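You operate a simulated robot arm through the tools that you are given. There is no shell and no other tool.

You are at the controls of a simulated two-armed robot. One attempt, no reset.

TASK
Power the coiler up, zero the counter and coil the rope on Slow.
Fine: put the brake back on when Done lights.

It is judged by the outcome, as a careful person would: the job done as asked, and still so three seconds after it is handed in. It fails if anything else is knocked over, pushed out of place, dropped, spilled or broken.

THE ROBOT
Two 6-joint arms with fingered hands on one trunk that stands fixed in place. Base frame: the origin is at the foot of the trunk, x ahead of it, y to its left, z up. Readings come in m, rad, newtons and seconds.
The left shoulder is at [0.02, 0.157, 0.829], the right one opposite. With the tool pointing down near the work surface each hand reaches from about 0.3 to 0.82 m from the base axis, measured 20 degrees to its own side. Payload 4.1 kg a hand.
Tool frame (each hand has its own): the origin (TCP) lies between the finger pads and is the grasp point; the fingertips stand 0.033 m ahead of it; z points along the fingers, y is the line along which they close. Largest opening 0.112 m; the body of the gripper starts 0.039 m behind the TCP. The gripper is a hand of 4 fingers: y runs from the thumb to the fingers, the wrist lies at [-0.016, -0.118, -0.2] in the tool frame, and closing takes about 1.5 s.
Orientation is that of the tool frame in the base frame, as a unit quaternion [w, x, y, z]. With the fingers straight down and the wrist toward the robot, the tool's x, y and z point along [0, 1, 0], [1, 0, 0] and [0, 0, -1] of the base frame.

THE INTERFACE
- The arms move only by the tool move_arm. It takes "left_series", "right_series" or both (then of equal length, played together; a hand with none holds still); each is a list of rows, each a list of 3 entries, a list of its own where there are three numbers: the turn, a rotation vector about the tool's x, y, z in units of 5 degrees (1.0 is 5 degrees), then the shift along the tool's x, y, z in units of 40 mm (1.0 is 40 mm), then the finger opening in m, from 0 to 0.112. In form: [[[ax, ay, az], [x, y, z], gripper], ...]. A call has 1 to 20 rows; each row shifts and turns the commanded pose from where the row before left it, along the tool's axes as they then stand. A call with a number of a shift or a turn outside -1 to 1 is refused whole. Each row takes 0.2 s and may step no farther than 0.05 m and 0.15 rad from the row before; otherwise, or with a gripper value out of range, the whole call is refused. A pose out of reach is approached as far as the arm can. The call stops where the force on the tool passes 40 N (or 10 N more than at its start, if that is more) or the arm is blocked; 0.2 s more then pass. The fingers move at their own pace (about 0.072 m/s each) and stop on an object; they squeeze with about 22 N. The grip force told is the motor's: it shows also when the fingers shut on nothing. Time passes only in rows, and 0.2 s behind the last, so rows that do not move let the fingers close. It gives the time, the measured TCP pose, the force on the tool (base axes), the opening and the grip force at its end, in the units of the frame above (readings bear some noise), with the torque about the TCP (base axes, N m) and any sound that the robot's microphone picked up.
- Cameras (640 x 400 px; columns grow to the right, rows downward): "scene" is now at [0.0496, -0.0004, 1.465]; the picture's right is [0.12, -0.99, 0.00], its down [-0.55, -0.07, -0.83] and it looks along [0.82, 0.10, -0.56] (base axes); focal length 325 px, centre (320, 200). "left" rides on the left gripper at [-0.066, -0.089, -0.13] in its tool frame; the picture's right is [-0.79, -0.29, 0.54], its down [0.55, -0.71, 0.44] and it looks along [0.26, 0.64, 0.72] (tool axes); focal length 247 px, centre (320, 200). "right" rides on the right gripper at [0.066, -0.089, -0.13] in its tool frame; the picture's right is [-0.79, 0.29, -0.54], its down [-0.55, -0.71, 0.44] and it looks along [-0.26, 0.64, 0.72] (tool axes); focal length 247 px, centre (320, 200). There is no depth. A picture from a camera that has moved, and an enlarged one, comes with that camera's place and axes in the base frame and with its lens. The place of the scene camera against the robot may be out by one fixed shift of up to 0.018 m in any direction.
- camera(camera): a new picture of that camera. No time passes.
- set_grasp(shape, hand): the hand has 4 fingers and takes this shape, open, in about a second: jaw (thumb against the fingers, like two jaws); tri (thumb and two fingers); tip (a fingertip pinch); poke (one finger out to press); point (the index stretched); flat (the hand flat); cup (the hand cupped); fist (a fist). The gripper value then closes the fingers along that shape, each until it touches; the sizes above hold for jaw. It gives what a move gives, with no picture.
- head_to(pan, tilt): turns the head with the scene camera to pan (to the left, within 1.501 rad either way) and tilt (down, from -0.506 to 1.204), counted from straight ahead of the robot. It gives what a move gives.
- enlarge(camera, box): a new picture of the part [left, top, right, bottom] of that camera's present view, enlarged. No time passes.
- close_job(): hands the job in; it is judged then, once.

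Places have to be worked out from the pictures, the camera data and where the tool is seen. Open the grippers and draw the arms clear of the work before you hand the job in, unless the task says otherwise.

The tools are called after ">>>" as a command line: name --argument value ..., lists and objects as JSON in quotes. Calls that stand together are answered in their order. move_arm: Moves the arms, as the interface text tells. Its arguments: {"type":"object","properties":{"left_series":{"type":"array","items":{"type":"array"}},"right_series":{"type":"array","items":{"type":"array"}}},"required":[]} The other tools are called the same way: set_grasp (shape, hand) gives the hand a shape; head_to (pan, tilt) turns the head that bears the scene camera; camera (camera) takes a picture; enlarge (camera, box) takes an enlarged picture of a part of a camera's view; close_job () hands the job in.

At the start:

```text
clock: 0.0
left_position: [0.3906, 0.2497, 1.2313]
left_ee_rot: [0.0, 0.654, 0.757, 0.0]
left_contact_force: [0.7, 0.4, -0.2]
left_wrist_torque: [-0.02, 0.0, -0.02]
left_gripper_width: 0.1115
left_grip_force: 0.0
left_shape: jaw
right_position: [0.4451, -0.1302, 1.2113]
right_ee_rot: [0.0, 0.654, 0.756, 0.0]
right_contact_force: [0.1, 0.0, 0.4]
right_wrist_torque: [0.0, -0.01, 0.0]
right_gripper_width: 0.1118
right_grip_force: 0.0
right_shape: jaw
head pan, tilt: [0.119, 0.59]
```

scene: 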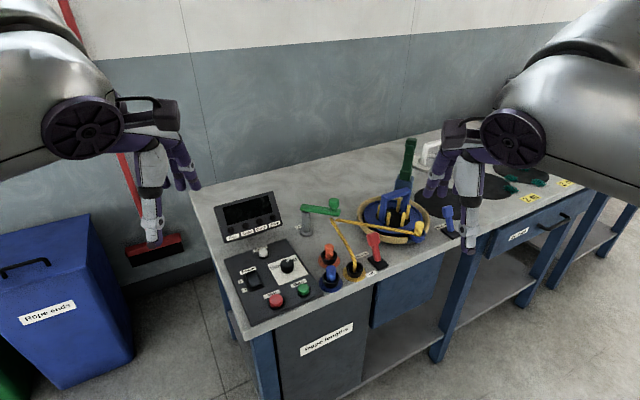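
right: 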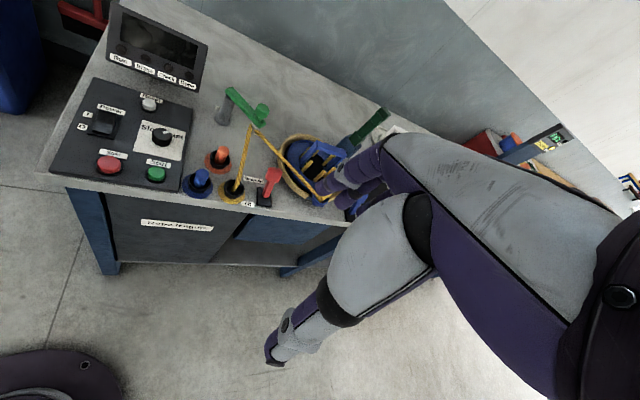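
left: 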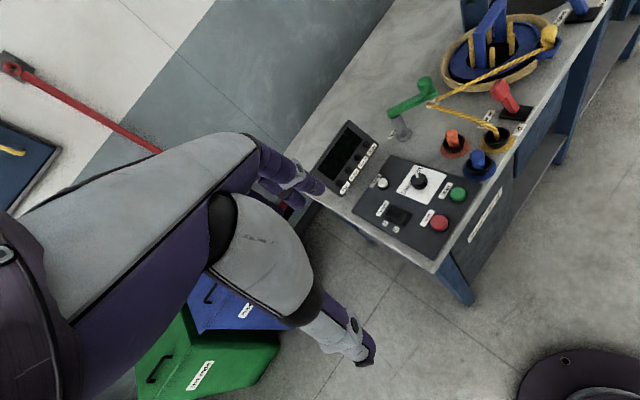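

I start by taking enlarged views of the panel and the coiler to read the labels.

>>> enlarge --camera "scene" --box '[200, 180, 360, 330]'

>>> enlarge --camera "scene" --box '[310, 130, 480, 290]'

>>> enlarge --camera "right" --box '[60, 60, 240, 220]'

>>> enlarge --camera "left" --box '[310, 110, 530, 270]'

```text
2.67 times, centred on (280, 255) of scene
camera zoom: at [0.0496, -0.0004, 1.465], right [0.12, -0.99, 0.0], down [-0.55, -0.07, -0.83], along [0.82, 0.1, -0.56], focal length 866 px, centre (427, 53)
```

zoom: 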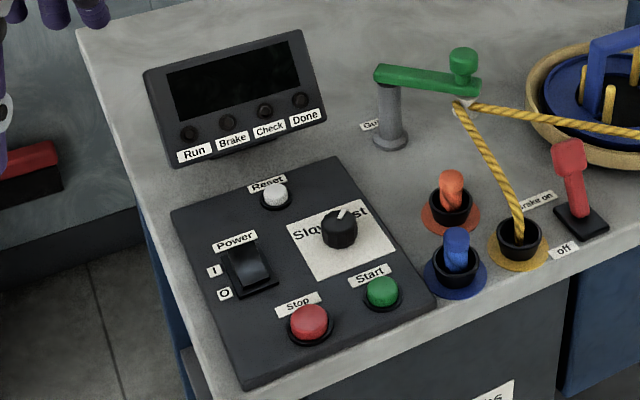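

```text
2.50 times, centred on (395, 210) of scene
camera zoom: at [0.0496, -0.0004, 1.465], right [0.12, -0.99, 0.0], down [-0.55, -0.07, -0.83], along [0.82, 0.1, -0.56], focal length 812 px, centre (132, 175)
```

zoom: 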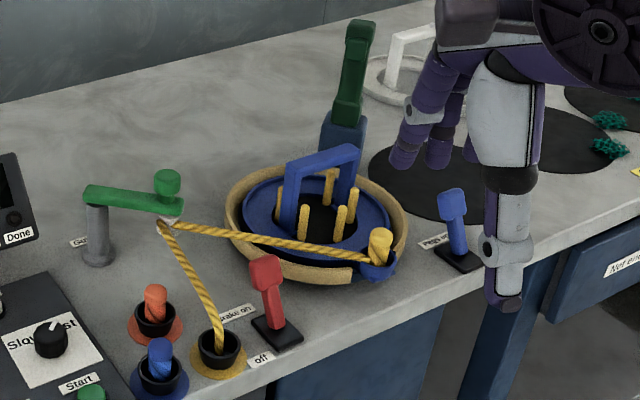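

```text
2.50 times, centred on (150, 140) of right
camera zoom: at [0.3485, -0.075, 1.3426], right [0.4, -0.74, 0.54], down [-0.62, -0.65, -0.44], along [0.67, -0.16, -0.72], focal length 617 px, centre (745, 350)
```

zoom: 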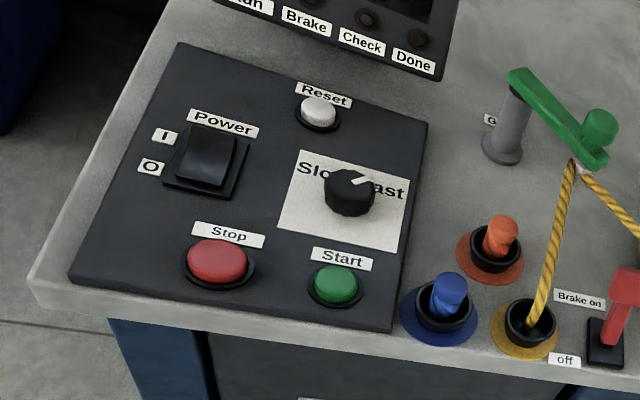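

```text
2.50 times, centred on (420, 190) of left
camera zoom: at [0.3119, 0.1722, 1.3618], right [-0.17, -0.83, -0.54], down [-0.78, 0.44, -0.44], along [0.6, 0.35, -0.72], focal length 617 px, centre (70, 225)
```

zoom: 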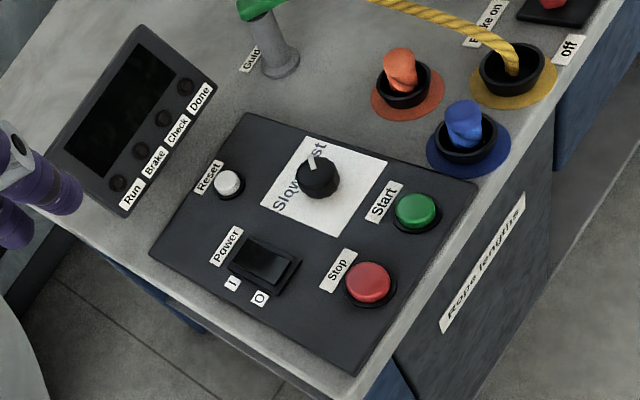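

The panel shows Power rocker, Reset, speed knob, Start/Stop, and a brake lever (Brake on/off). I turn the head a little to the right to see the rest of the bench before moving anything.

>>> head_to --pan -0.25 --tilt 0.65

>>> camera --camera "scene"

```text
clock: 0.8
left_position: [0.3895, 0.2503, 1.2298]
left_ee_rot: [0.0, 0.654, 0.757, 0.0]
left_contact_force: [0.6, -0.3, 0.4]
left_wrist_torque: [0.03, -0.02, -0.02]
left_gripper_width: 0.1117
left_grip_force: 0.1
left_shape: jaw
right_position: [0.4444, -0.1286, 1.2124]
right_ee_rot: [0.0, 0.654, 0.757, 0.0]
right_contact_force: [-0.4, 0.0, 0.2]
right_wrist_torque: [0.02, -0.01, 0.01]
right_gripper_width: 0.1116
right_grip_force: 0.1
right_shape: jaw
head pan, tilt: [-0.25, 0.649]
```

```text
taken
```

scene: 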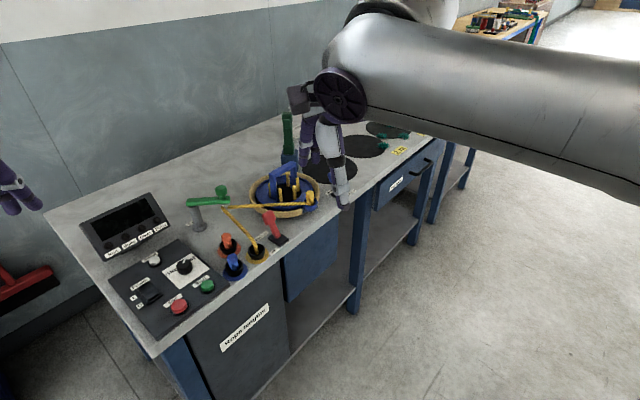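

The head view shows the same bench; the right hand hides the blue lever. I move the right hand out to the right and look again.

>>> move_arm --right_series '[[[0, 0, 0], [-1, 0, 0], 0.112], [[0, 0, 0], [-1, 0, 0], 0.112], [[0, 0, 0], [-1, 0, 0], 0.112], [[0, 0, 0], [-1, 0, 0], 0.112], [[0, 0, 0], [-1, 0, 0], 0.112], [[0, 0, 0], [-1, 0, 0], 0.112]]'

>>> head_to --pan 0.05 --tilt 0.7

>>> camera --camera "scene"

>>> camera --camera "right"

```text
clock: 2.2
left_position: [0.3907, 0.2504, 1.2311]
left_ee_rot: [0.001, 0.654, 0.756, 0.0]
left_contact_force: [-0.4, -0.4, -0.9]
left_wrist_torque: [0.0, -0.01, -0.01]
left_gripper_width: 0.1118
left_grip_force: 0.1
left_shape: jaw
right_position: [0.4822, -0.364, 1.2115]
right_ee_rot: [0.0, 0.654, 0.757, 0.0]
right_contact_force: [-0.3, 0.3, -0.5]
right_wrist_torque: [0.0, -0.06, 0.01]
right_gripper_width: 0.1115
right_grip_force: 0.0
right_shape: jaw
head pan, tilt: [-0.25, 0.649]
```

```text
clock: 3.0
left_position: [0.39, 0.2506, 1.2305]
left_ee_rot: [0.001, 0.654, 0.756, 0.0]
left_contact_force: [0.2, -0.4, -0.3]
left_wrist_torque: [0.0, 0.02, 0.0]
left_gripper_width: 0.1116
left_grip_force: 0.2
left_shape: jaw
right_position: [0.4812, -0.3654, 1.2117]
right_ee_rot: [0.0, 0.654, 0.756, 0.0]
right_contact_force: [1.0, -0.3, 0.4]
right_wrist_torque: [-0.01, -0.01, -0.02]
right_gripper_width: 0.1117
right_grip_force: 0.2
right_shape: jaw
head pan, tilt: [0.051, 0.7]
```

```text
taken
```

scene: 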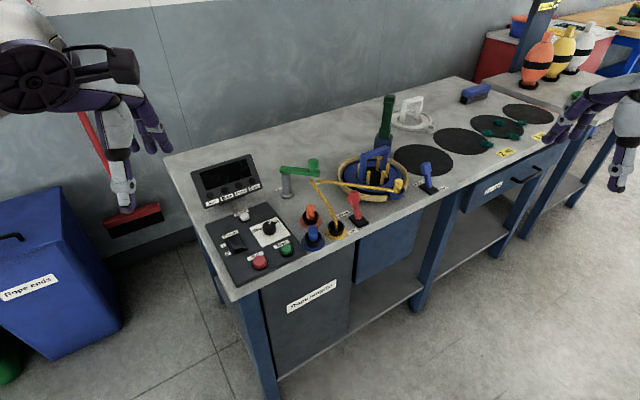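

```text
taken
camera right: at [0.3846, -0.3114, 1.3427], right [0.4, -0.74, 0.54], down [-0.62, -0.65, -0.44], along [0.67, -0.16, -0.72], focal length 247 px, centre (320, 200)
```

right: 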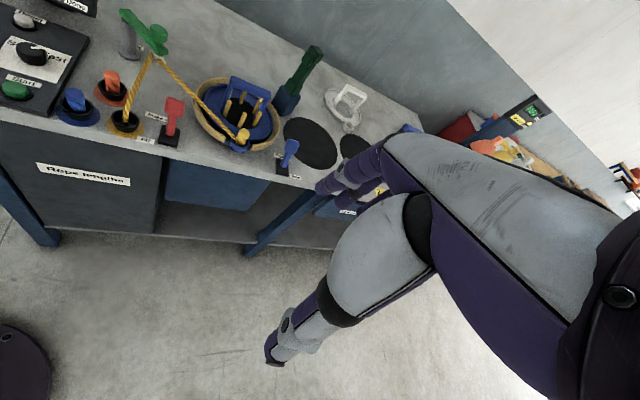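

Now the whole bench is visible. I zoom in on the panel, brake lever and blue lever.

>>> enlarge --camera "scene" --box '[320, 140, 460, 240]'

>>> enlarge --camera "scene" --box '[240, 190, 300, 250]'

>>> enlarge --camera "right" --box '[90, 60, 330, 200]'

>>> enlarge --camera "scene" --box '[180, 140, 260, 220]'

```text
4.00 times, centred on (390, 190) of scene
camera zoom: at [0.0463, -0.0066, 1.4555], right [0.05, -1.0, 0.0], down [-0.64, -0.03, -0.77], along [0.76, 0.04, -0.64], focal length 1299 px, centre (40, 240)
```

zoom: 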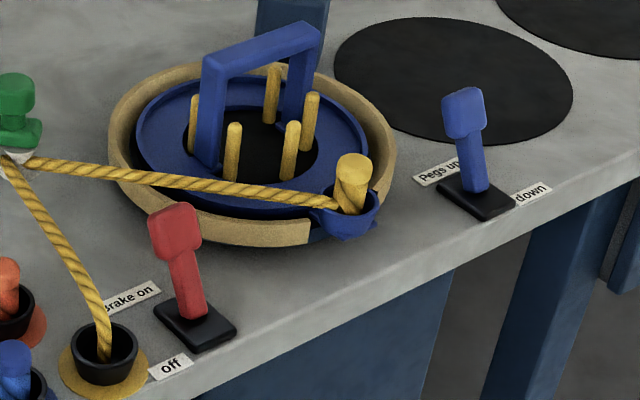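

```text
6.67 times, centred on (270, 220) of scene
camera zoom: at [0.0463, -0.0066, 1.4555], right [0.05, -1.0, 0.0], down [-0.64, -0.03, -0.77], along [0.76, 0.04, -0.64], focal length 2165 px, centre (653, 67)
```

zoom: 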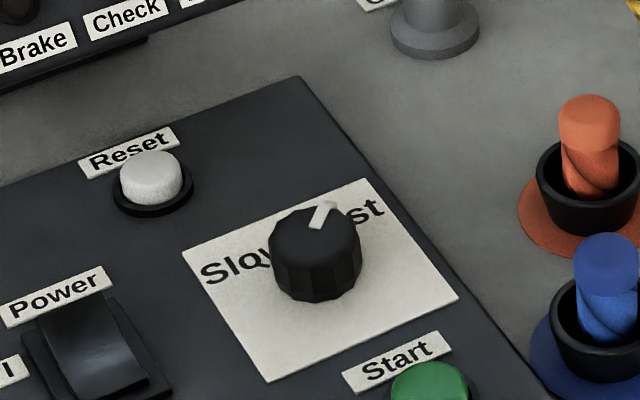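

```text
2.67 times, centred on (210, 130) of right
camera zoom: at [0.3846, -0.3114, 1.3427], right [0.4, -0.74, 0.54], down [-0.62, -0.65, -0.44], along [0.67, -0.16, -0.72], focal length 659 px, centre (613, 387)
```

zoom: 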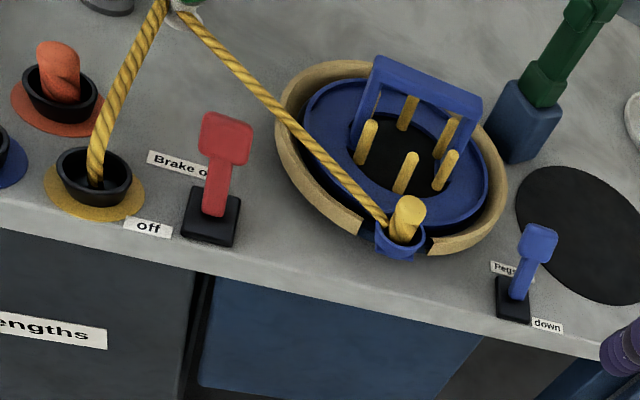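

```text
5.00 times, centred on (220, 180) of scene
camera zoom: at [0.0463, -0.0066, 1.4555], right [0.05, -1.0, 0.0], down [-0.64, -0.03, -0.77], along [0.76, 0.04, -0.64], focal length 1624 px, centre (820, 300)
```

zoom: 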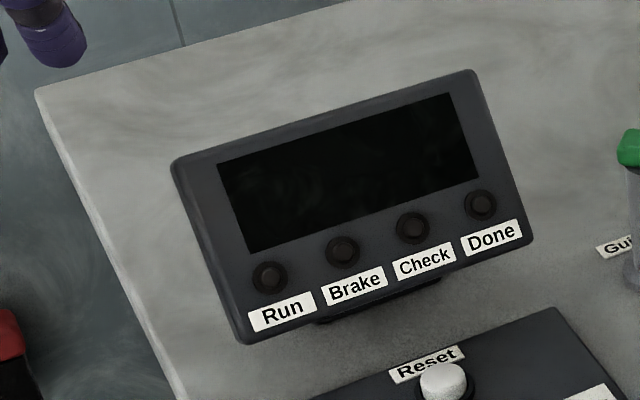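

The brake lever leans to "Brake on", pegs are up, and the knob's pointer appears toward Fast. I put both hands in the poke shape and look at where the poking finger's tip is.

>>> set_grasp --shape "poke" --hand "left"

>>> set_grasp --shape "poke" --hand "right"

>>> camera --camera "scene"

>>> camera --camera "left"

>>> camera --camera "right"

```text
clock: 4.0
left_position: [0.3906, 0.25, 1.2303]
left_ee_rot: [0.0, 0.654, 0.756, 0.0]
left_contact_force: [0.2, 0.4, -0.7]
left_wrist_torque: [-0.05, 0.0, 0.01]
left_gripper_width: 0.0
left_grip_force: 0.1
left_shape: poke
right_position: [0.4827, -0.3655, 1.2117]
right_ee_rot: [0.0, 0.654, 0.756, 0.0]
right_contact_force: [0.1, -0.3, -0.3]
right_wrist_torque: [-0.01, -0.01, 0.01]
right_gripper_width: 0.1116
right_grip_force: 0.1
right_shape: jaw
head pan, tilt: [0.051, 0.7]
```

```text
clock: 4.8
left_position: [0.3897, 0.2497, 1.2295]
left_ee_rot: [0.0, 0.654, 0.756, 0.0]
left_contact_force: [0.3, -0.1, -0.4]
left_wrist_torque: [0.02, 0.0, 0.02]
left_gripper_width: 0.0
left_grip_force: 0.1
left_shape: poke
right_position: [0.4821, -0.3652, 1.2111]
right_ee_rot: [0.0, 0.654, 0.756, 0.0]
right_contact_force: [0.0, -0.1, -0.3]
right_wrist_torque: [0.01, 0.0, 0.01]
right_gripper_width: 0.0
right_grip_force: 0.0
right_shape: poke
head pan, tilt: [0.051, 0.7]
```

```text
taken
```

scene: 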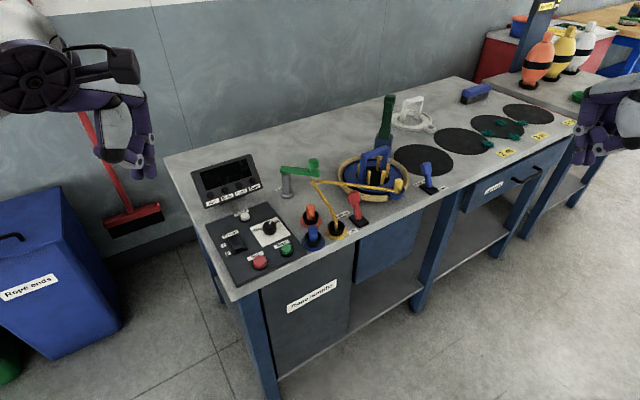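

```text
taken
camera left: at [0.3119, 0.1722, 1.3618], right [-0.17, -0.83, -0.54], down [-0.78, 0.44, -0.44], along [0.6, 0.35, -0.72], focal length 247 px, centre (320, 200)
```

left: 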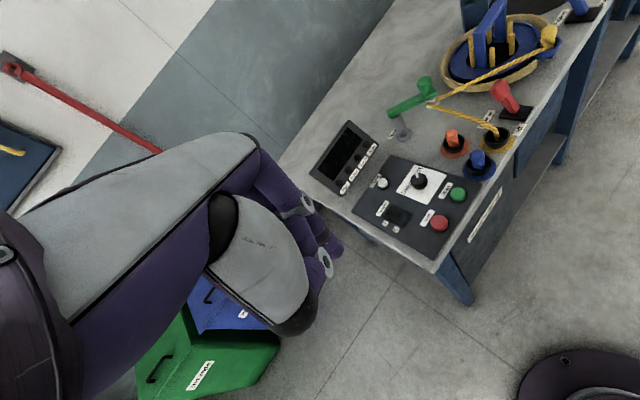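

```text
taken
camera right: at [0.3846, -0.3114, 1.3427], right [0.4, -0.74, 0.54], down [-0.62, -0.65, -0.44], along [0.67, -0.16, -0.72], focal length 247 px, centre (320, 200)
```

right: 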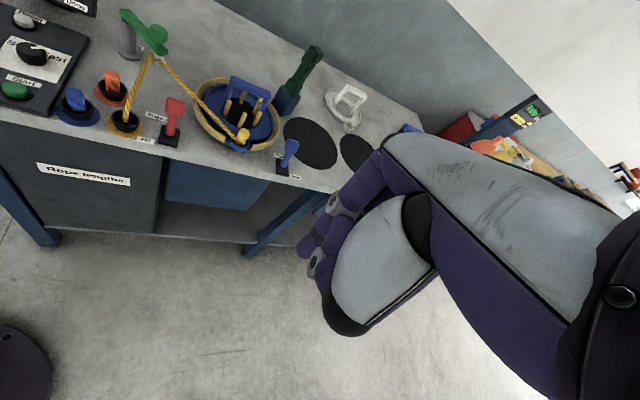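

The poke shape curls most fingers; I zoom in to find the finger that sticks out.

>>> enlarge --camera "left" --box '[200, 120, 380, 340]'

>>> enlarge --camera "right" --box '[260, 120, 460, 340]'

>>> enlarge --camera "scene" --box '[0, 20, 180, 200]'

>>> enlarge --camera "scene" --box '[540, 60, 640, 180]'

```text
1.82 times, centred on (290, 230) of left
camera zoom: at [0.3119, 0.1722, 1.3618], right [-0.17, -0.83, -0.54], down [-0.78, 0.44, -0.44], along [0.6, 0.35, -0.72], focal length 449 px, centre (374, 146)
```

zoom: 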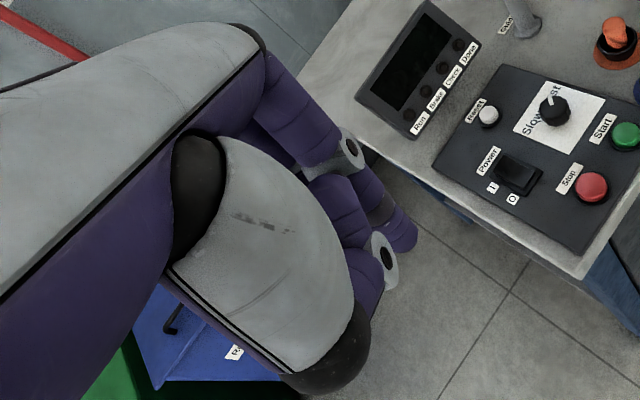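

```text
1.82 times, centred on (360, 230) of right
camera zoom: at [0.3846, -0.3114, 1.3427], right [0.4, -0.74, 0.54], down [-0.62, -0.65, -0.44], along [0.67, -0.16, -0.72], focal length 449 px, centre (247, 146)
```

zoom: 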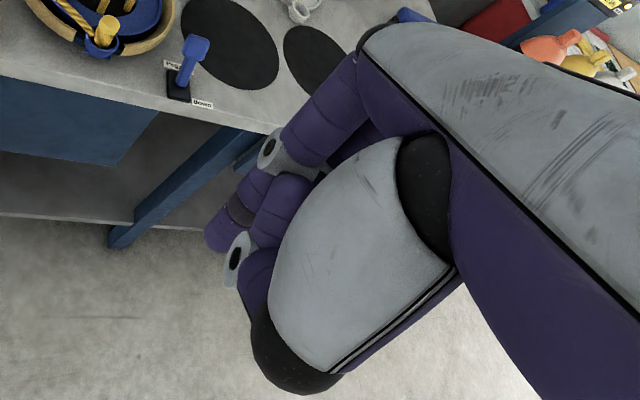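

```text
2.22 times, centred on (90, 110) of scene
camera zoom: at [0.0463, -0.0065, 1.4555], right [0.05, -1.0, 0.0], down [-0.64, -0.03, -0.76], along [0.76, 0.04, -0.64], focal length 722 px, centre (831, 400)
```

zoom: 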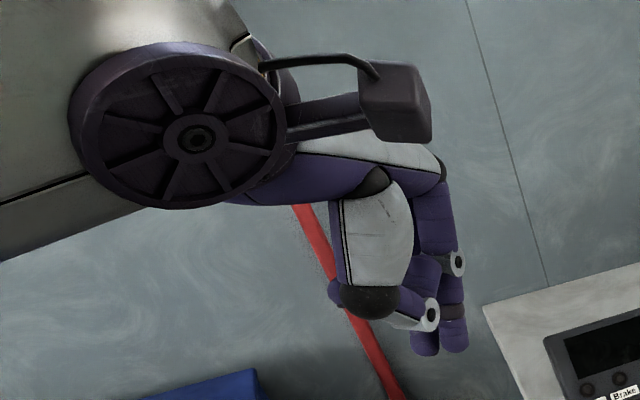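

```text
3.33 times, centred on (590, 120) of scene
camera zoom: at [0.0463, -0.0065, 1.4555], right [0.05, -1.0, 0.0], down [-0.64, -0.03, -0.76], along [0.76, 0.04, -0.64], focal length 1082 px, centre (-580, 467)
```

zoom: 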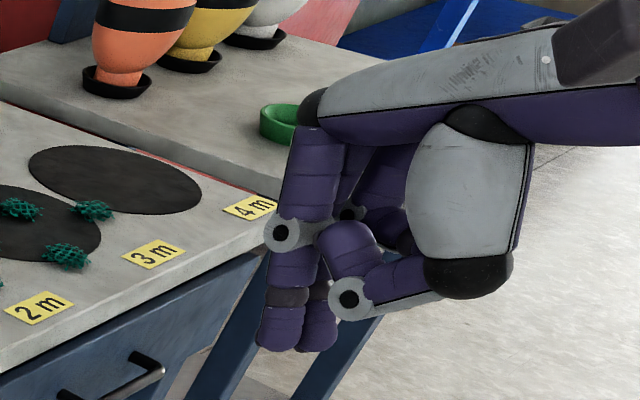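

In poke, a fingertip appears near the tool axis with a second close beside it. I try the "point" shape on the left hand to compare.

>>> set_grasp --shape "point" --hand "left"

>>> enlarge --camera "scene" --box '[60, 60, 180, 210]'

>>> enlarge --camera "left" --box '[200, 120, 380, 340]'

```text
clock: 5.8
left_position: [0.3909, 0.2498, 1.2305]
left_ee_rot: [0.001, 0.654, 0.756, 0.001]
left_contact_force: [0.0, -0.5, 0.6]
left_wrist_torque: [-0.01, 0.02, -0.04]
left_gripper_width: 0.0001
left_grip_force: 0.0
left_shape: point
right_position: [0.4819, -0.3648, 1.2123]
right_ee_rot: [0.001, 0.654, 0.756, 0.0]
right_contact_force: [0.3, -0.3, -0.5]
right_wrist_torque: [0.01, -0.01, 0.01]
right_gripper_width: 0.0001
right_grip_force: 0.0
right_shape: poke
head pan, tilt: [0.051, 0.7]
```

```text
2.67 times, centred on (120, 135) of scene
camera zoom: at [0.0463, -0.0065, 1.4555], right [0.05, -1.0, 0.0], down [-0.64, -0.03, -0.76], along [0.76, 0.04, -0.64], focal length 866 px, centre (853, 373)
```

zoom: 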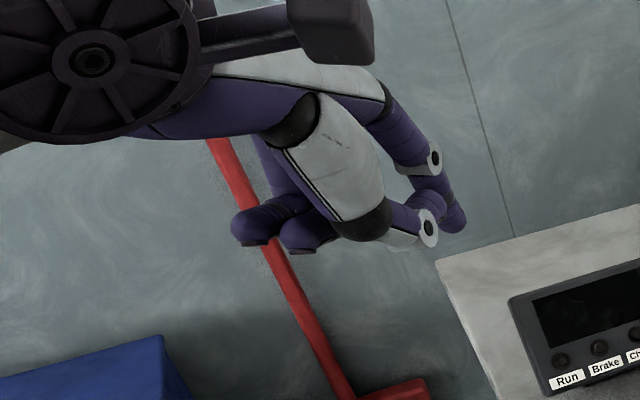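

```text
1.82 times, centred on (290, 230) of left
camera zoom: at [0.3119, 0.1722, 1.3618], right [-0.17, -0.83, -0.54], down [-0.78, 0.44, -0.44], along [0.6, 0.35, -0.72], focal length 449 px, centre (374, 146)
```

zoom: 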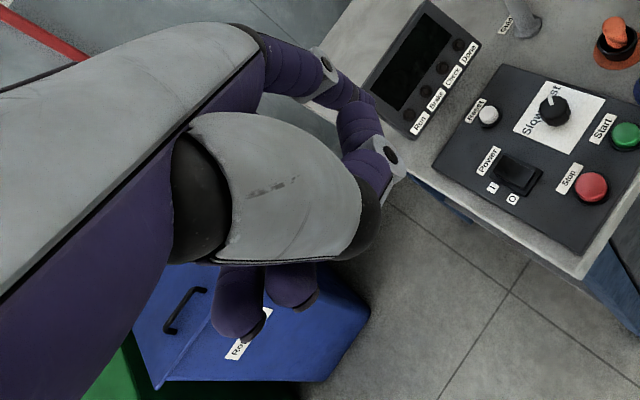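

The point shape sends the index forward at an angle, so poke (finger along the tool axis) is simpler. I go back to poke and move the left hand forward above the Power rocker (judged at about [0.584, 0.237, 0.858]), staying high.

>>> set_grasp --shape "poke" --hand "left"

>>> move_arm --left_series '[[[0, 0, 0], [-0.18, 1, 0], 0], [[0, 0, 0], [-0.18, 1, 0], 0], [[0, 0, 0], [-0.18, 1, 0], 0], [[0, 0, 0], [-0.18, 1, 0], 0], [[0, 0, 0], [-0.18, 1, 0], 0], [[0, 0, 0], [0, 0, 1], 0], [[0, 0, 0], [0, 0, 1], 0], [[0, 0, 0], [0, 0, 1], 0], [[0, 0, 0], [0, 0, 1], 0], [[0, 0, 0], [0, 0, 1], 0]]'

>>> camera --camera "scene"

>>> camera --camera "left"

```text
clock: 6.7
left_position: [0.3905, 0.2508, 1.2306]
left_ee_rot: [-0.001, 0.655, 0.756, 0.0]
left_contact_force: [0.0, -0.2, -0.1]
left_wrist_torque: [0.0, 0.02, 0.0]
left_gripper_width: 0.0
left_grip_force: 0.0
left_shape: poke
right_position: [0.4809, -0.3658, 1.2129]
right_ee_rot: [-0.001, 0.654, 0.756, -0.001]
right_contact_force: [-0.1, 0.0, 1.0]
right_wrist_torque: [0.0, 0.01, -0.01]
right_gripper_width: 0.0
right_grip_force: 0.1
right_shape: poke
head pan, tilt: [0.051, 0.7]
```

```text
clock: 8.8
left_position: [0.5897, 0.2421, 1.0323]
left_ee_rot: [0.001, 0.654, 0.756, 0.0]
left_contact_force: [-0.1, -0.5, -1.1]
left_wrist_torque: [0.0, 0.04, -0.01]
left_gripper_width: 0.0
left_grip_force: 0.2
left_shape: poke
right_position: [0.4815, -0.3654, 1.2129]
right_ee_rot: [0.0, 0.654, 0.757, -0.001]
right_contact_force: [-1.0, -0.2, -0.2]
right_wrist_torque: [0.0, -0.02, 0.03]
right_gripper_width: 0.0002
right_grip_force: 0.1
right_shape: poke
head pan, tilt: [0.051, 0.7]
```

```text
taken
```

scene: 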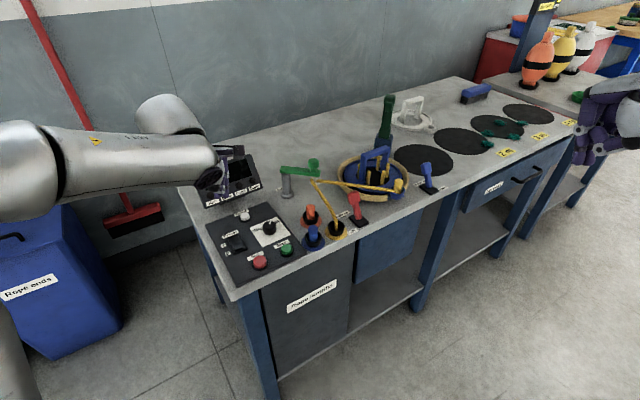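

```text
taken
camera left: at [0.5111, 0.1652, 1.1627], right [-0.17, -0.83, -0.54], down [-0.78, 0.44, -0.44], along [0.6, 0.35, -0.72], focal length 247 px, centre (320, 200)
```

left: 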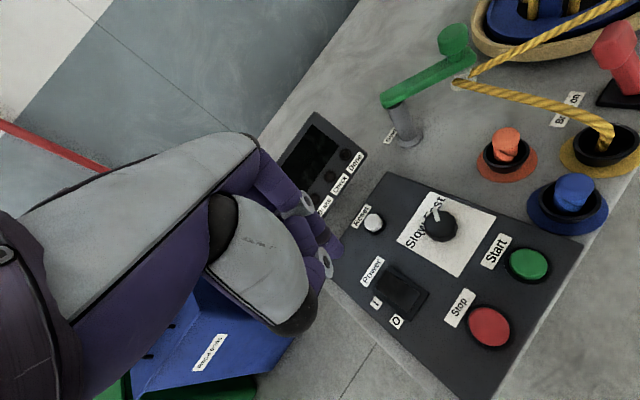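

I zoom into the left hand's view of the panel to fix positions and rocker shape, and the guide label.

>>> enlarge --camera "left" --box '[320, 160, 600, 380]'

>>> enlarge --camera "left" --box '[360, 20, 500, 160]'

>>> enlarge --camera "scene" --box '[180, 110, 330, 300]'

```text
1.82 times, centred on (460, 270) of left
camera zoom: at [0.5111, 0.1652, 1.1627], right [-0.17, -0.83, -0.54], down [-0.78, 0.44, -0.44], along [0.6, 0.35, -0.72], focal length 449 px, centre (66, 73)
```

zoom: 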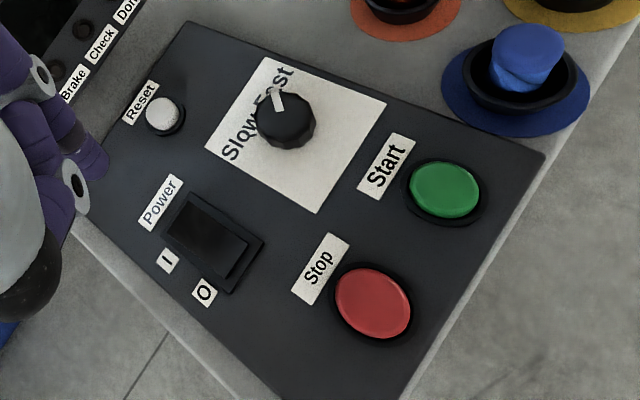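

```text
2.86 times, centred on (430, 90) of left
camera zoom: at [0.5111, 0.1652, 1.1627], right [-0.17, -0.83, -0.54], down [-0.78, 0.44, -0.44], along [0.6, 0.35, -0.72], focal length 706 px, centre (6, 514)
```

zoom: 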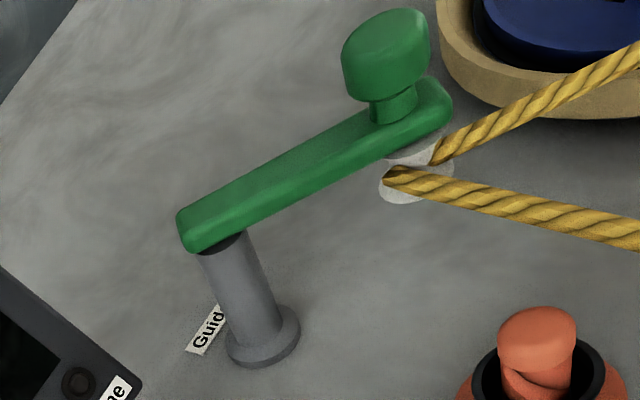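

```text
2.11 times, centred on (255, 205) of scene
camera zoom: at [0.0461, -0.0066, 1.4555], right [0.05, -1.0, 0.0], down [-0.64, -0.03, -0.77], along [0.76, 0.04, -0.64], focal length 684 px, centre (457, 190)
```

zoom: 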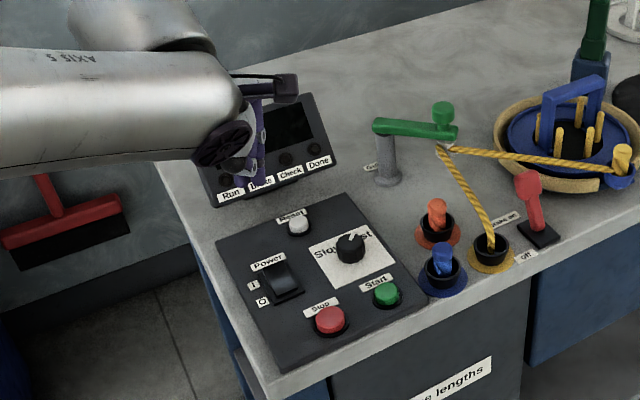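

The rocker's I half is judged at about (0.597, 0.246). I bring the fingertip to roughly 4 cm above it and check alignment.

>>> move_arm --left_series '[[[0, 0, 0], [0.07, 0.2, 0.5], 0], [[0, 0, 0], [0, 0, 1], 0], [[0, 0, 0], [0, 0, 0.9], 0]]'

>>> enlarge --camera "scene" --box '[180, 160, 310, 290]'

>>> enlarge --camera "left" --box '[220, 140, 460, 380]'

>>> camera --camera "right"

```text
clock: 9.7
left_position: [0.5972, 0.2462, 0.9335]
left_ee_rot: [0.0, 0.654, 0.756, 0.0]
left_contact_force: [0.7, -0.3, -0.2]
left_wrist_torque: [0.04, -0.05, -0.01]
left_gripper_width: 0.0002
left_grip_force: 0.0
left_shape: poke
right_position: [0.4821, -0.3652, 1.2119]
right_ee_rot: [-0.001, 0.654, 0.757, 0.0]
right_contact_force: [-0.6, 0.4, 0.3]
right_wrist_torque: [-0.02, -0.01, 0.02]
right_gripper_width: 0.0003
right_grip_force: 0.1
right_shape: poke
head pan, tilt: [0.051, 0.7]
```

```text
3.08 times, centred on (245, 225) of scene
camera zoom: at [0.0461, -0.0067, 1.4555], right [0.05, -1.0, 0.0], down [-0.64, -0.03, -0.77], along [0.76, 0.04, -0.64], focal length 999 px, centre (551, 123)
```

zoom: 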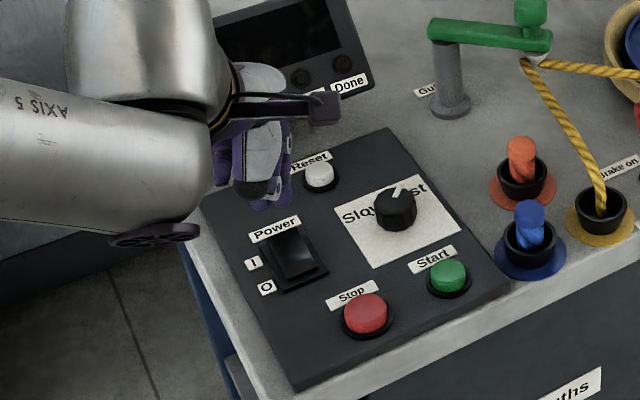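

```text
1.67 times, centred on (340, 260) of left
camera zoom: at [0.5181, 0.1684, 1.066], right [-0.17, -0.83, -0.54], down [-0.78, 0.44, -0.44], along [0.6, 0.35, -0.72], focal length 412 px, centre (287, 100)
```

zoom: 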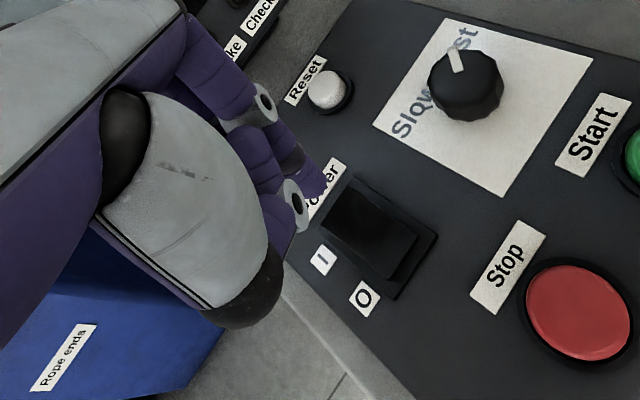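

```text
taken
camera right: at [0.3844, -0.3118, 1.3428], right [0.4, -0.74, 0.54], down [-0.62, -0.65, -0.44], along [0.67, -0.16, -0.72], focal length 247 px, centre (320, 200)
```

right: 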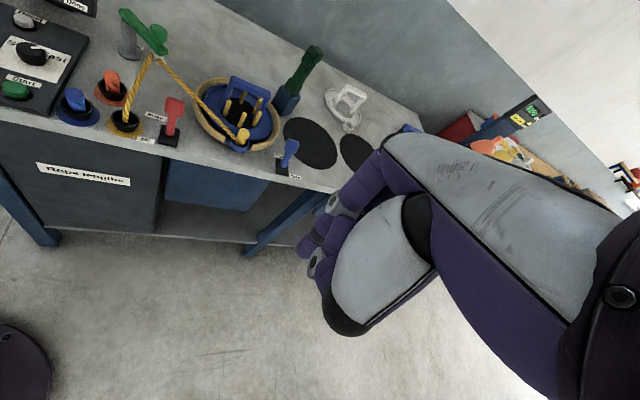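

The fingertip lines up over the rocker's I half (predicted contact pixel matches). I lower in small steps to press it.

>>> move_arm --left_series '[[[0, 0, 0], [0, 0, 0.5], 0], [[0, 0, 0], [0, 0, 0.25], 0], [[0, 0, 0], [0, 0, 0.15], 0], [[0, 0, 0], [0, 0, 0.15], 0]]'

>>> enlarge --camera "scene" --box '[180, 160, 310, 290]'

>>> enlarge --camera "left" --box '[220, 140, 460, 380]'

```text
clock: 10.7
left_position: [0.6003, 0.2464, 0.8942]
left_ee_rot: [0.001, 0.654, 0.757, 0.001]
left_contact_force: [0.4, -0.9, 6.3]
left_wrist_torque: [-0.01, 0.05, 0.0]
left_gripper_width: 0.0
left_grip_force: 0.0
left_shape: poke
right_position: [0.4816, -0.3646, 1.212]
right_ee_rot: [0.0, 0.654, 0.756, 0.0]
right_contact_force: [-0.1, 0.3, -0.2]
right_wrist_torque: [-0.02, 0.01, 0.0]
right_gripper_width: 0.0003
right_grip_force: 0.1
right_shape: poke
head pan, tilt: [0.051, 0.7]
```

```text
3.08 times, centred on (245, 225) of scene
camera zoom: at [0.0462, -0.0066, 1.4555], right [0.05, -1.0, 0.0], down [-0.64, -0.03, -0.77], along [0.76, 0.04, -0.64], focal length 999 px, centre (551, 123)
```

zoom: 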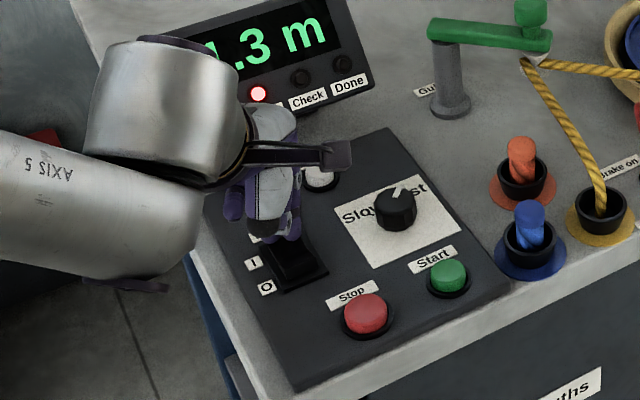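

```text
1.67 times, centred on (340, 260) of left
camera zoom: at [0.5215, 0.1685, 1.0251], right [-0.17, -0.83, -0.54], down [-0.78, 0.44, -0.44], along [0.6, 0.35, -0.72], focal length 412 px, centre (287, 100)
```

zoom: 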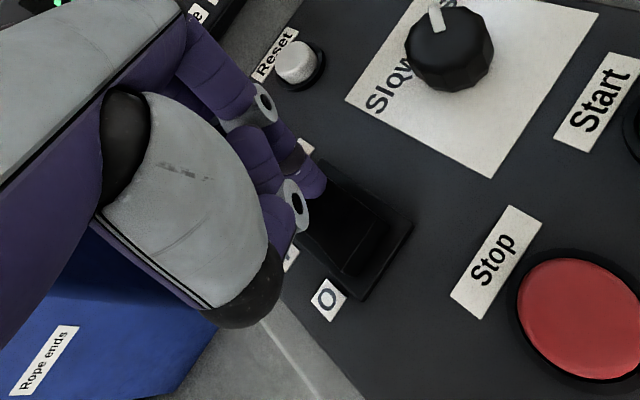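

The display is lit ("x.3 m") with the Brake lamp red, so power is on. I lift off and check that it stays.

>>> move_arm --left_series '[[[0, 0, 0], [0, 0, -1], 0], [[0, 0, 0], [0, 0, -1], 0]]'

>>> enlarge --camera "scene" --box '[180, 130, 310, 290]'

>>> camera --camera "left"

```text
clock: 11.2
left_position: [0.6021, 0.2463, 0.9724]
left_ee_rot: [-0.001, 0.654, 0.756, 0.0]
left_contact_force: [0.2, 0.1, -0.2]
left_wrist_torque: [-0.01, 0.0, -0.02]
left_gripper_width: 0.0
left_grip_force: 0.0
left_shape: poke
right_position: [0.4817, -0.3653, 1.2124]
right_ee_rot: [0.0, 0.654, 0.757, 0.0]
right_contact_force: [0.9, 0.6, -0.4]
right_wrist_torque: [0.01, 0.01, -0.02]
right_gripper_width: 0.0003
right_grip_force: 0.0
right_shape: poke
head pan, tilt: [0.051, 0.7]
```

```text
2.50 times, centred on (245, 210) of scene
camera zoom: at [0.0466, -0.0063, 1.4555], right [0.05, -1.0, 0.0], down [-0.64, -0.03, -0.76], along [0.76, 0.04, -0.64], focal length 812 px, centre (508, 175)
```

zoom: 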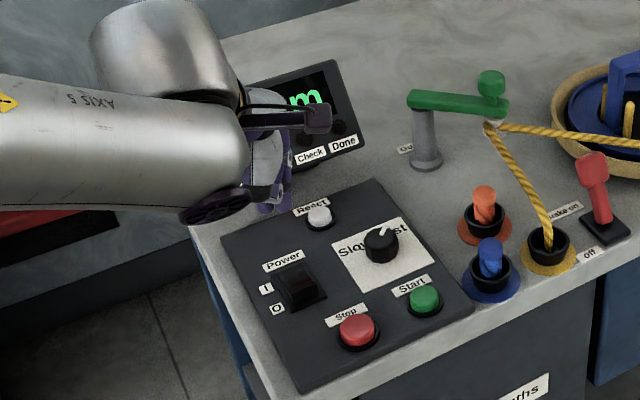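

```text
taken
camera left: at [0.5228, 0.1683, 1.1032], right [-0.17, -0.83, -0.54], down [-0.78, 0.44, -0.43], along [0.6, 0.35, -0.72], focal length 247 px, centre (320, 200)
```

left: 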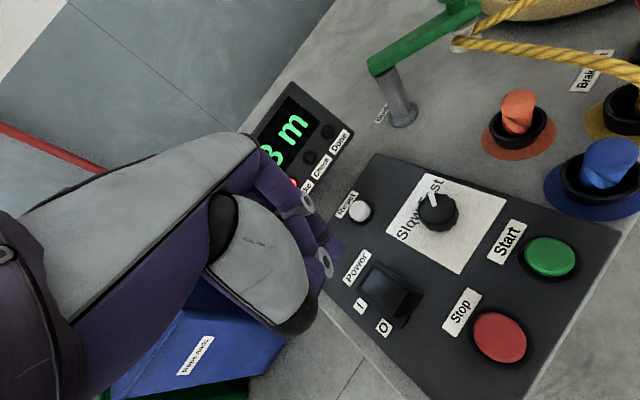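

Power stays on. Next the Reset button, judged at (0.683, 0.2395, ~0.857): I move above it at the present height and check.

>>> move_arm --left_series '[[[0, 0, 0], [-0.23, 1, 0], 0], [[0, 0, 0], [-0.23, 0.98, 0], 0], [[0, 0, 0], [0, 0, 0.75], 0]]'

>>> enlarge --camera "scene" --box '[180, 130, 310, 290]'

>>> enlarge --camera "left" --box '[220, 60, 460, 300]'

```text
clock: 12.1
left_position: [0.6853, 0.2416, 0.9442]
left_ee_rot: [0.0, 0.654, 0.757, 0.0]
left_contact_force: [0.3, 0.1, 0.1]
left_wrist_torque: [0.02, 0.0, 0.02]
left_gripper_width: 0.0
left_grip_force: 0.1
left_shape: poke
right_position: [0.4818, -0.3659, 1.2123]
right_ee_rot: [0.0, 0.655, 0.756, 0.0]
right_contact_force: [0.6, -1.1, 0.0]
right_wrist_torque: [0.02, -0.02, -0.02]
right_gripper_width: 0.0
right_grip_force: 0.0
right_shape: poke
head pan, tilt: [0.051, 0.7]
```

```text
2.50 times, centred on (245, 210) of scene
camera zoom: at [0.0461, -0.0066, 1.4555], right [0.05, -1.0, 0.0], down [-0.64, -0.03, -0.77], along [0.76, 0.04, -0.64], focal length 812 px, centre (508, 175)
```

zoom: 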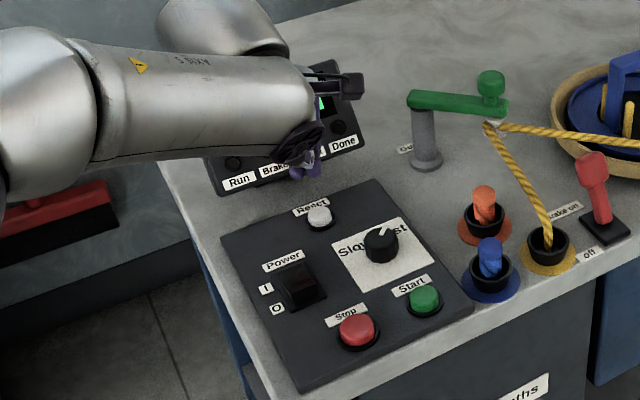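

```text
1.67 times, centred on (340, 180) of left
camera zoom: at [0.6053, 0.1639, 1.0752], right [-0.17, -0.83, -0.54], down [-0.78, 0.44, -0.44], along [0.6, 0.35, -0.72], focal length 412 px, centre (287, 233)
```

zoom: 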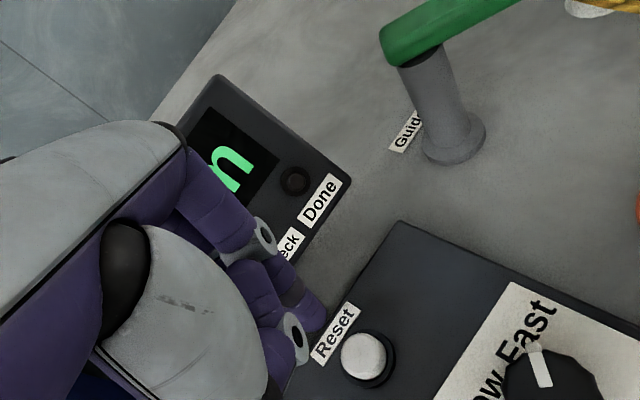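

Fingertip is lined up over Reset (contact pixel predicted (318,214), button at (319,215)). I lower and press gently.

>>> move_arm --left_series '[[[0, 0, 0], [0.0, -0.08, 0.7], 0], [[0, 0, 0], [0, 0, 0.5], 0], [[0, 0, 0], [0, 0, 0.15], 0], [[0, 0, 0], [0, 0, 0.1], 0]]'

>>> enlarge --camera "scene" --box '[180, 130, 310, 290]'

>>> enlarge --camera "left" --box '[220, 60, 460, 300]'

```text
clock: 13.1
left_position: [0.6802, 0.2407, 0.8881]
left_ee_rot: [0.002, 0.654, 0.757, 0.002]
left_contact_force: [-4.5, 1.6, 24.5]
left_wrist_torque: [0.17, 0.17, -0.02]
left_gripper_width: 0.0001
left_grip_force: 0.0
left_shape: poke
right_position: [0.4811, -0.3646, 1.2109]
right_ee_rot: [0.0, 0.654, 0.757, 0.0]
right_contact_force: [-0.2, -0.2, 0.3]
right_wrist_torque: [0.03, 0.0, -0.02]
right_gripper_width: 0.0001
right_grip_force: 0.0
right_shape: poke
head pan, tilt: [0.051, 0.7]
heard: click
```

```text
2.50 times, centred on (245, 210) of scene
camera zoom: at [0.0455, -0.0067, 1.4555], right [0.05, -1.0, 0.0], down [-0.64, -0.03, -0.77], along [0.76, 0.04, -0.64], focal length 812 px, centre (508, 175)
```

zoom: 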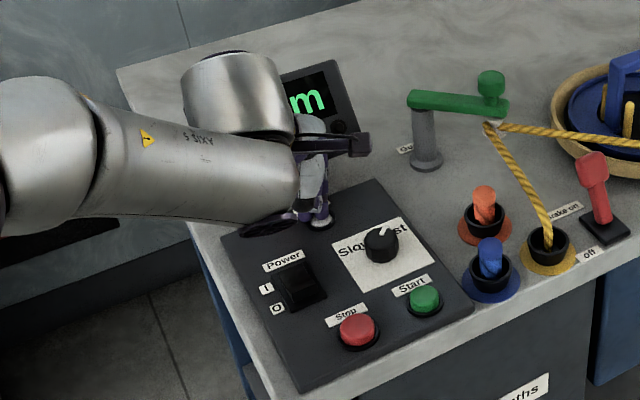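

```text
1.67 times, centred on (340, 180) of left
camera zoom: at [0.6006, 0.1633, 1.0192], right [-0.16, -0.83, -0.54], down [-0.78, 0.44, -0.44], along [0.6, 0.35, -0.72], focal length 412 px, centre (287, 233)
```

zoom: 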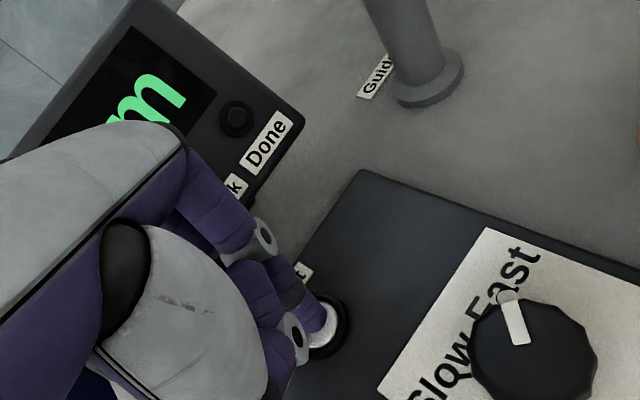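

A click was heard with Reset pressed. I lift off and back out to read the display.

>>> move_arm --left_series '[[[0, 0, 0], [0, 0, -1], 0], [[0, 0, 0], [0, 0, -1], 0], [[0, 0, 0], [0, 0, -1], 0], [[0, 0, 0], [0, -1, -0.5], 0], [[0, 0, 0], [0, -1, 0], 0]]'

>>> camera --camera "scene"

>>> enlarge --camera "scene" --box '[180, 140, 310, 290]'

>>> camera --camera "left"

```text
clock: 14.2
left_position: [0.6016, 0.2278, 1.0252]
left_ee_rot: [-0.001, 0.654, 0.756, 0.0]
left_contact_force: [-0.1, -0.2, -0.4]
left_wrist_torque: [-0.02, 0.05, -0.01]
left_gripper_width: 0.0
left_grip_force: 0.1
left_shape: poke
right_position: [0.4809, -0.3657, 1.2121]
right_ee_rot: [0.0, 0.654, 0.756, 0.0]
right_contact_force: [0.6, 0.6, -0.2]
right_wrist_torque: [-0.01, 0.04, 0.01]
right_gripper_width: 0.0001
right_grip_force: 0.2
right_shape: poke
head pan, tilt: [0.051, 0.7]
```

```text
taken
```

scene: 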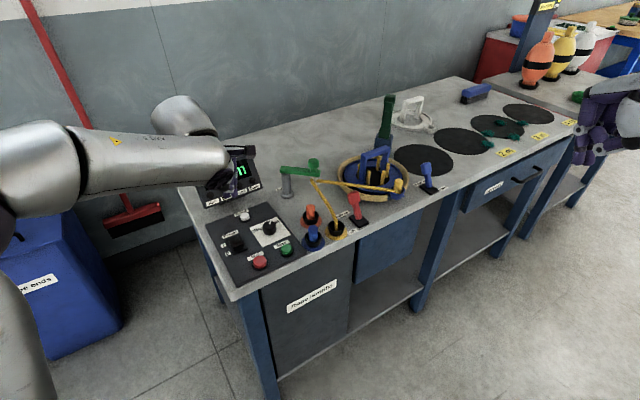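

```text
2.67 times, centred on (245, 215) of scene
camera zoom: at [0.0468, -0.0065, 1.4555], right [0.05, -1.0, 0.0], down [-0.64, -0.03, -0.76], along [0.76, 0.04, -0.64], focal length 866 px, centre (520, 160)
```

zoom: 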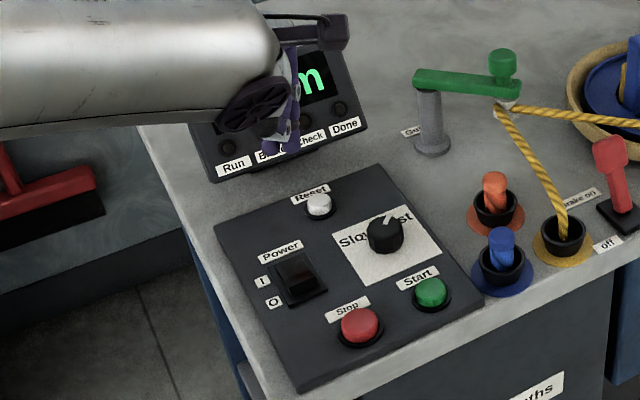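

```text
taken
camera left: at [0.5227, 0.1503, 1.1561], right [-0.17, -0.83, -0.54], down [-0.78, 0.44, -0.44], along [0.6, 0.35, -0.72], focal length 247 px, centre (320, 200)
```

left: 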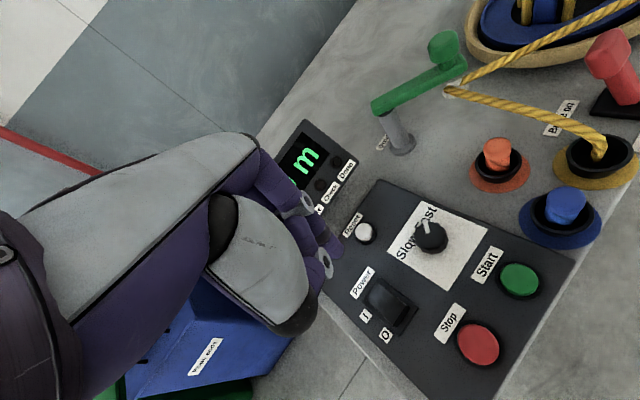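

The display is still hidden by the arm. I draw the left hand farther back and up to read it, and switch to the tip pinch for the knob.

>>> move_arm --left_series '[[[0, 0, 0], [0, -0.9, -0.8], 0], [[0, 0, 0], [0, -0.9, -0.8], 0], [[0, 0, 0], [0, -0.9, -0.8], 0]]'

>>> set_grasp --shape "tip" --hand "left"

>>> enlarge --camera "scene" --box '[100, 60, 320, 260]'

>>> camera --camera "left"

```text
clock: 15.1
left_position: [0.4927, 0.2125, 1.1181]
left_ee_rot: [-0.001, 0.655, 0.756, 0.0]
left_contact_force: [1.4, 0.0, 0.2]
left_wrist_torque: [-0.02, -0.02, 0.01]
left_gripper_width: 0.0004
left_grip_force: 0.0
left_shape: poke
right_position: [0.4816, -0.3648, 1.2121]
right_ee_rot: [0.0, 0.654, 0.756, 0.0]
right_contact_force: [-0.6, -0.4, -0.4]
right_wrist_torque: [0.02, 0.05, -0.02]
right_gripper_width: 0.0002
right_grip_force: 0.0
right_shape: poke
head pan, tilt: [0.051, 0.7]
```

```text
clock: 15.9
left_position: [0.4952, 0.2128, 1.1173]
left_ee_rot: [0.0, 0.654, 0.757, -0.001]
left_contact_force: [-0.6, 1.1, -0.8]
left_wrist_torque: [0.02, 0.0, 0.0]
left_gripper_width: 0.1122
left_grip_force: 0.1
left_shape: tip
right_position: [0.4816, -0.3643, 1.2123]
right_ee_rot: [0.001, 0.654, 0.757, 0.0]
right_contact_force: [-0.5, 0.3, -0.3]
right_wrist_torque: [0.02, 0.0, -0.01]
right_gripper_width: 0.0
right_grip_force: 0.1
right_shape: poke
head pan, tilt: [0.051, 0.7]
```

```text
2.00 times, centred on (210, 160) of scene
camera zoom: at [0.0463, -0.0065, 1.4555], right [0.05, -1.0, 0.0], down [-0.64, -0.03, -0.76], along [0.76, 0.04, -0.64], focal length 650 px, centre (540, 280)
```

zoom: 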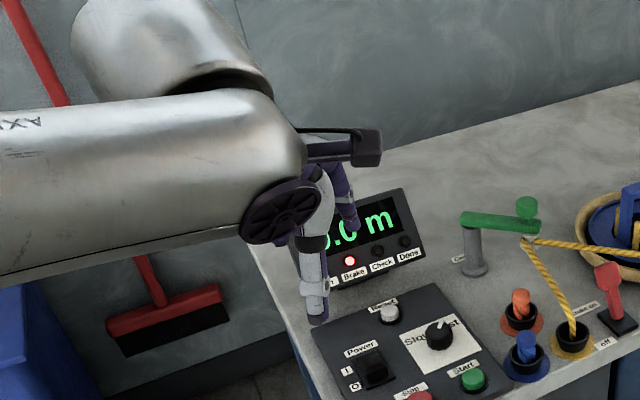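

```text
taken
camera left: at [0.4151, 0.1349, 1.249], right [-0.17, -0.83, -0.54], down [-0.78, 0.44, -0.44], along [0.6, 0.35, -0.72], focal length 247 px, centre (320, 200)
```

left: 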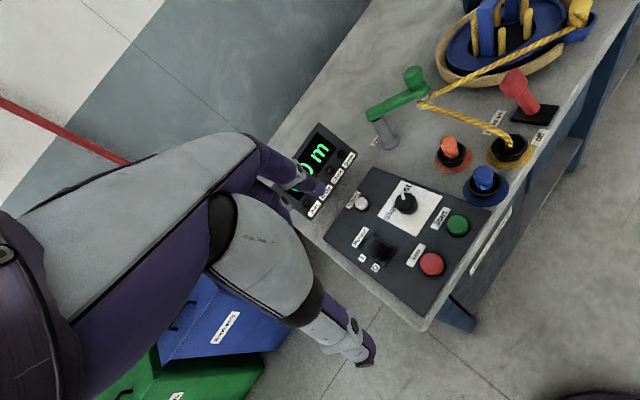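

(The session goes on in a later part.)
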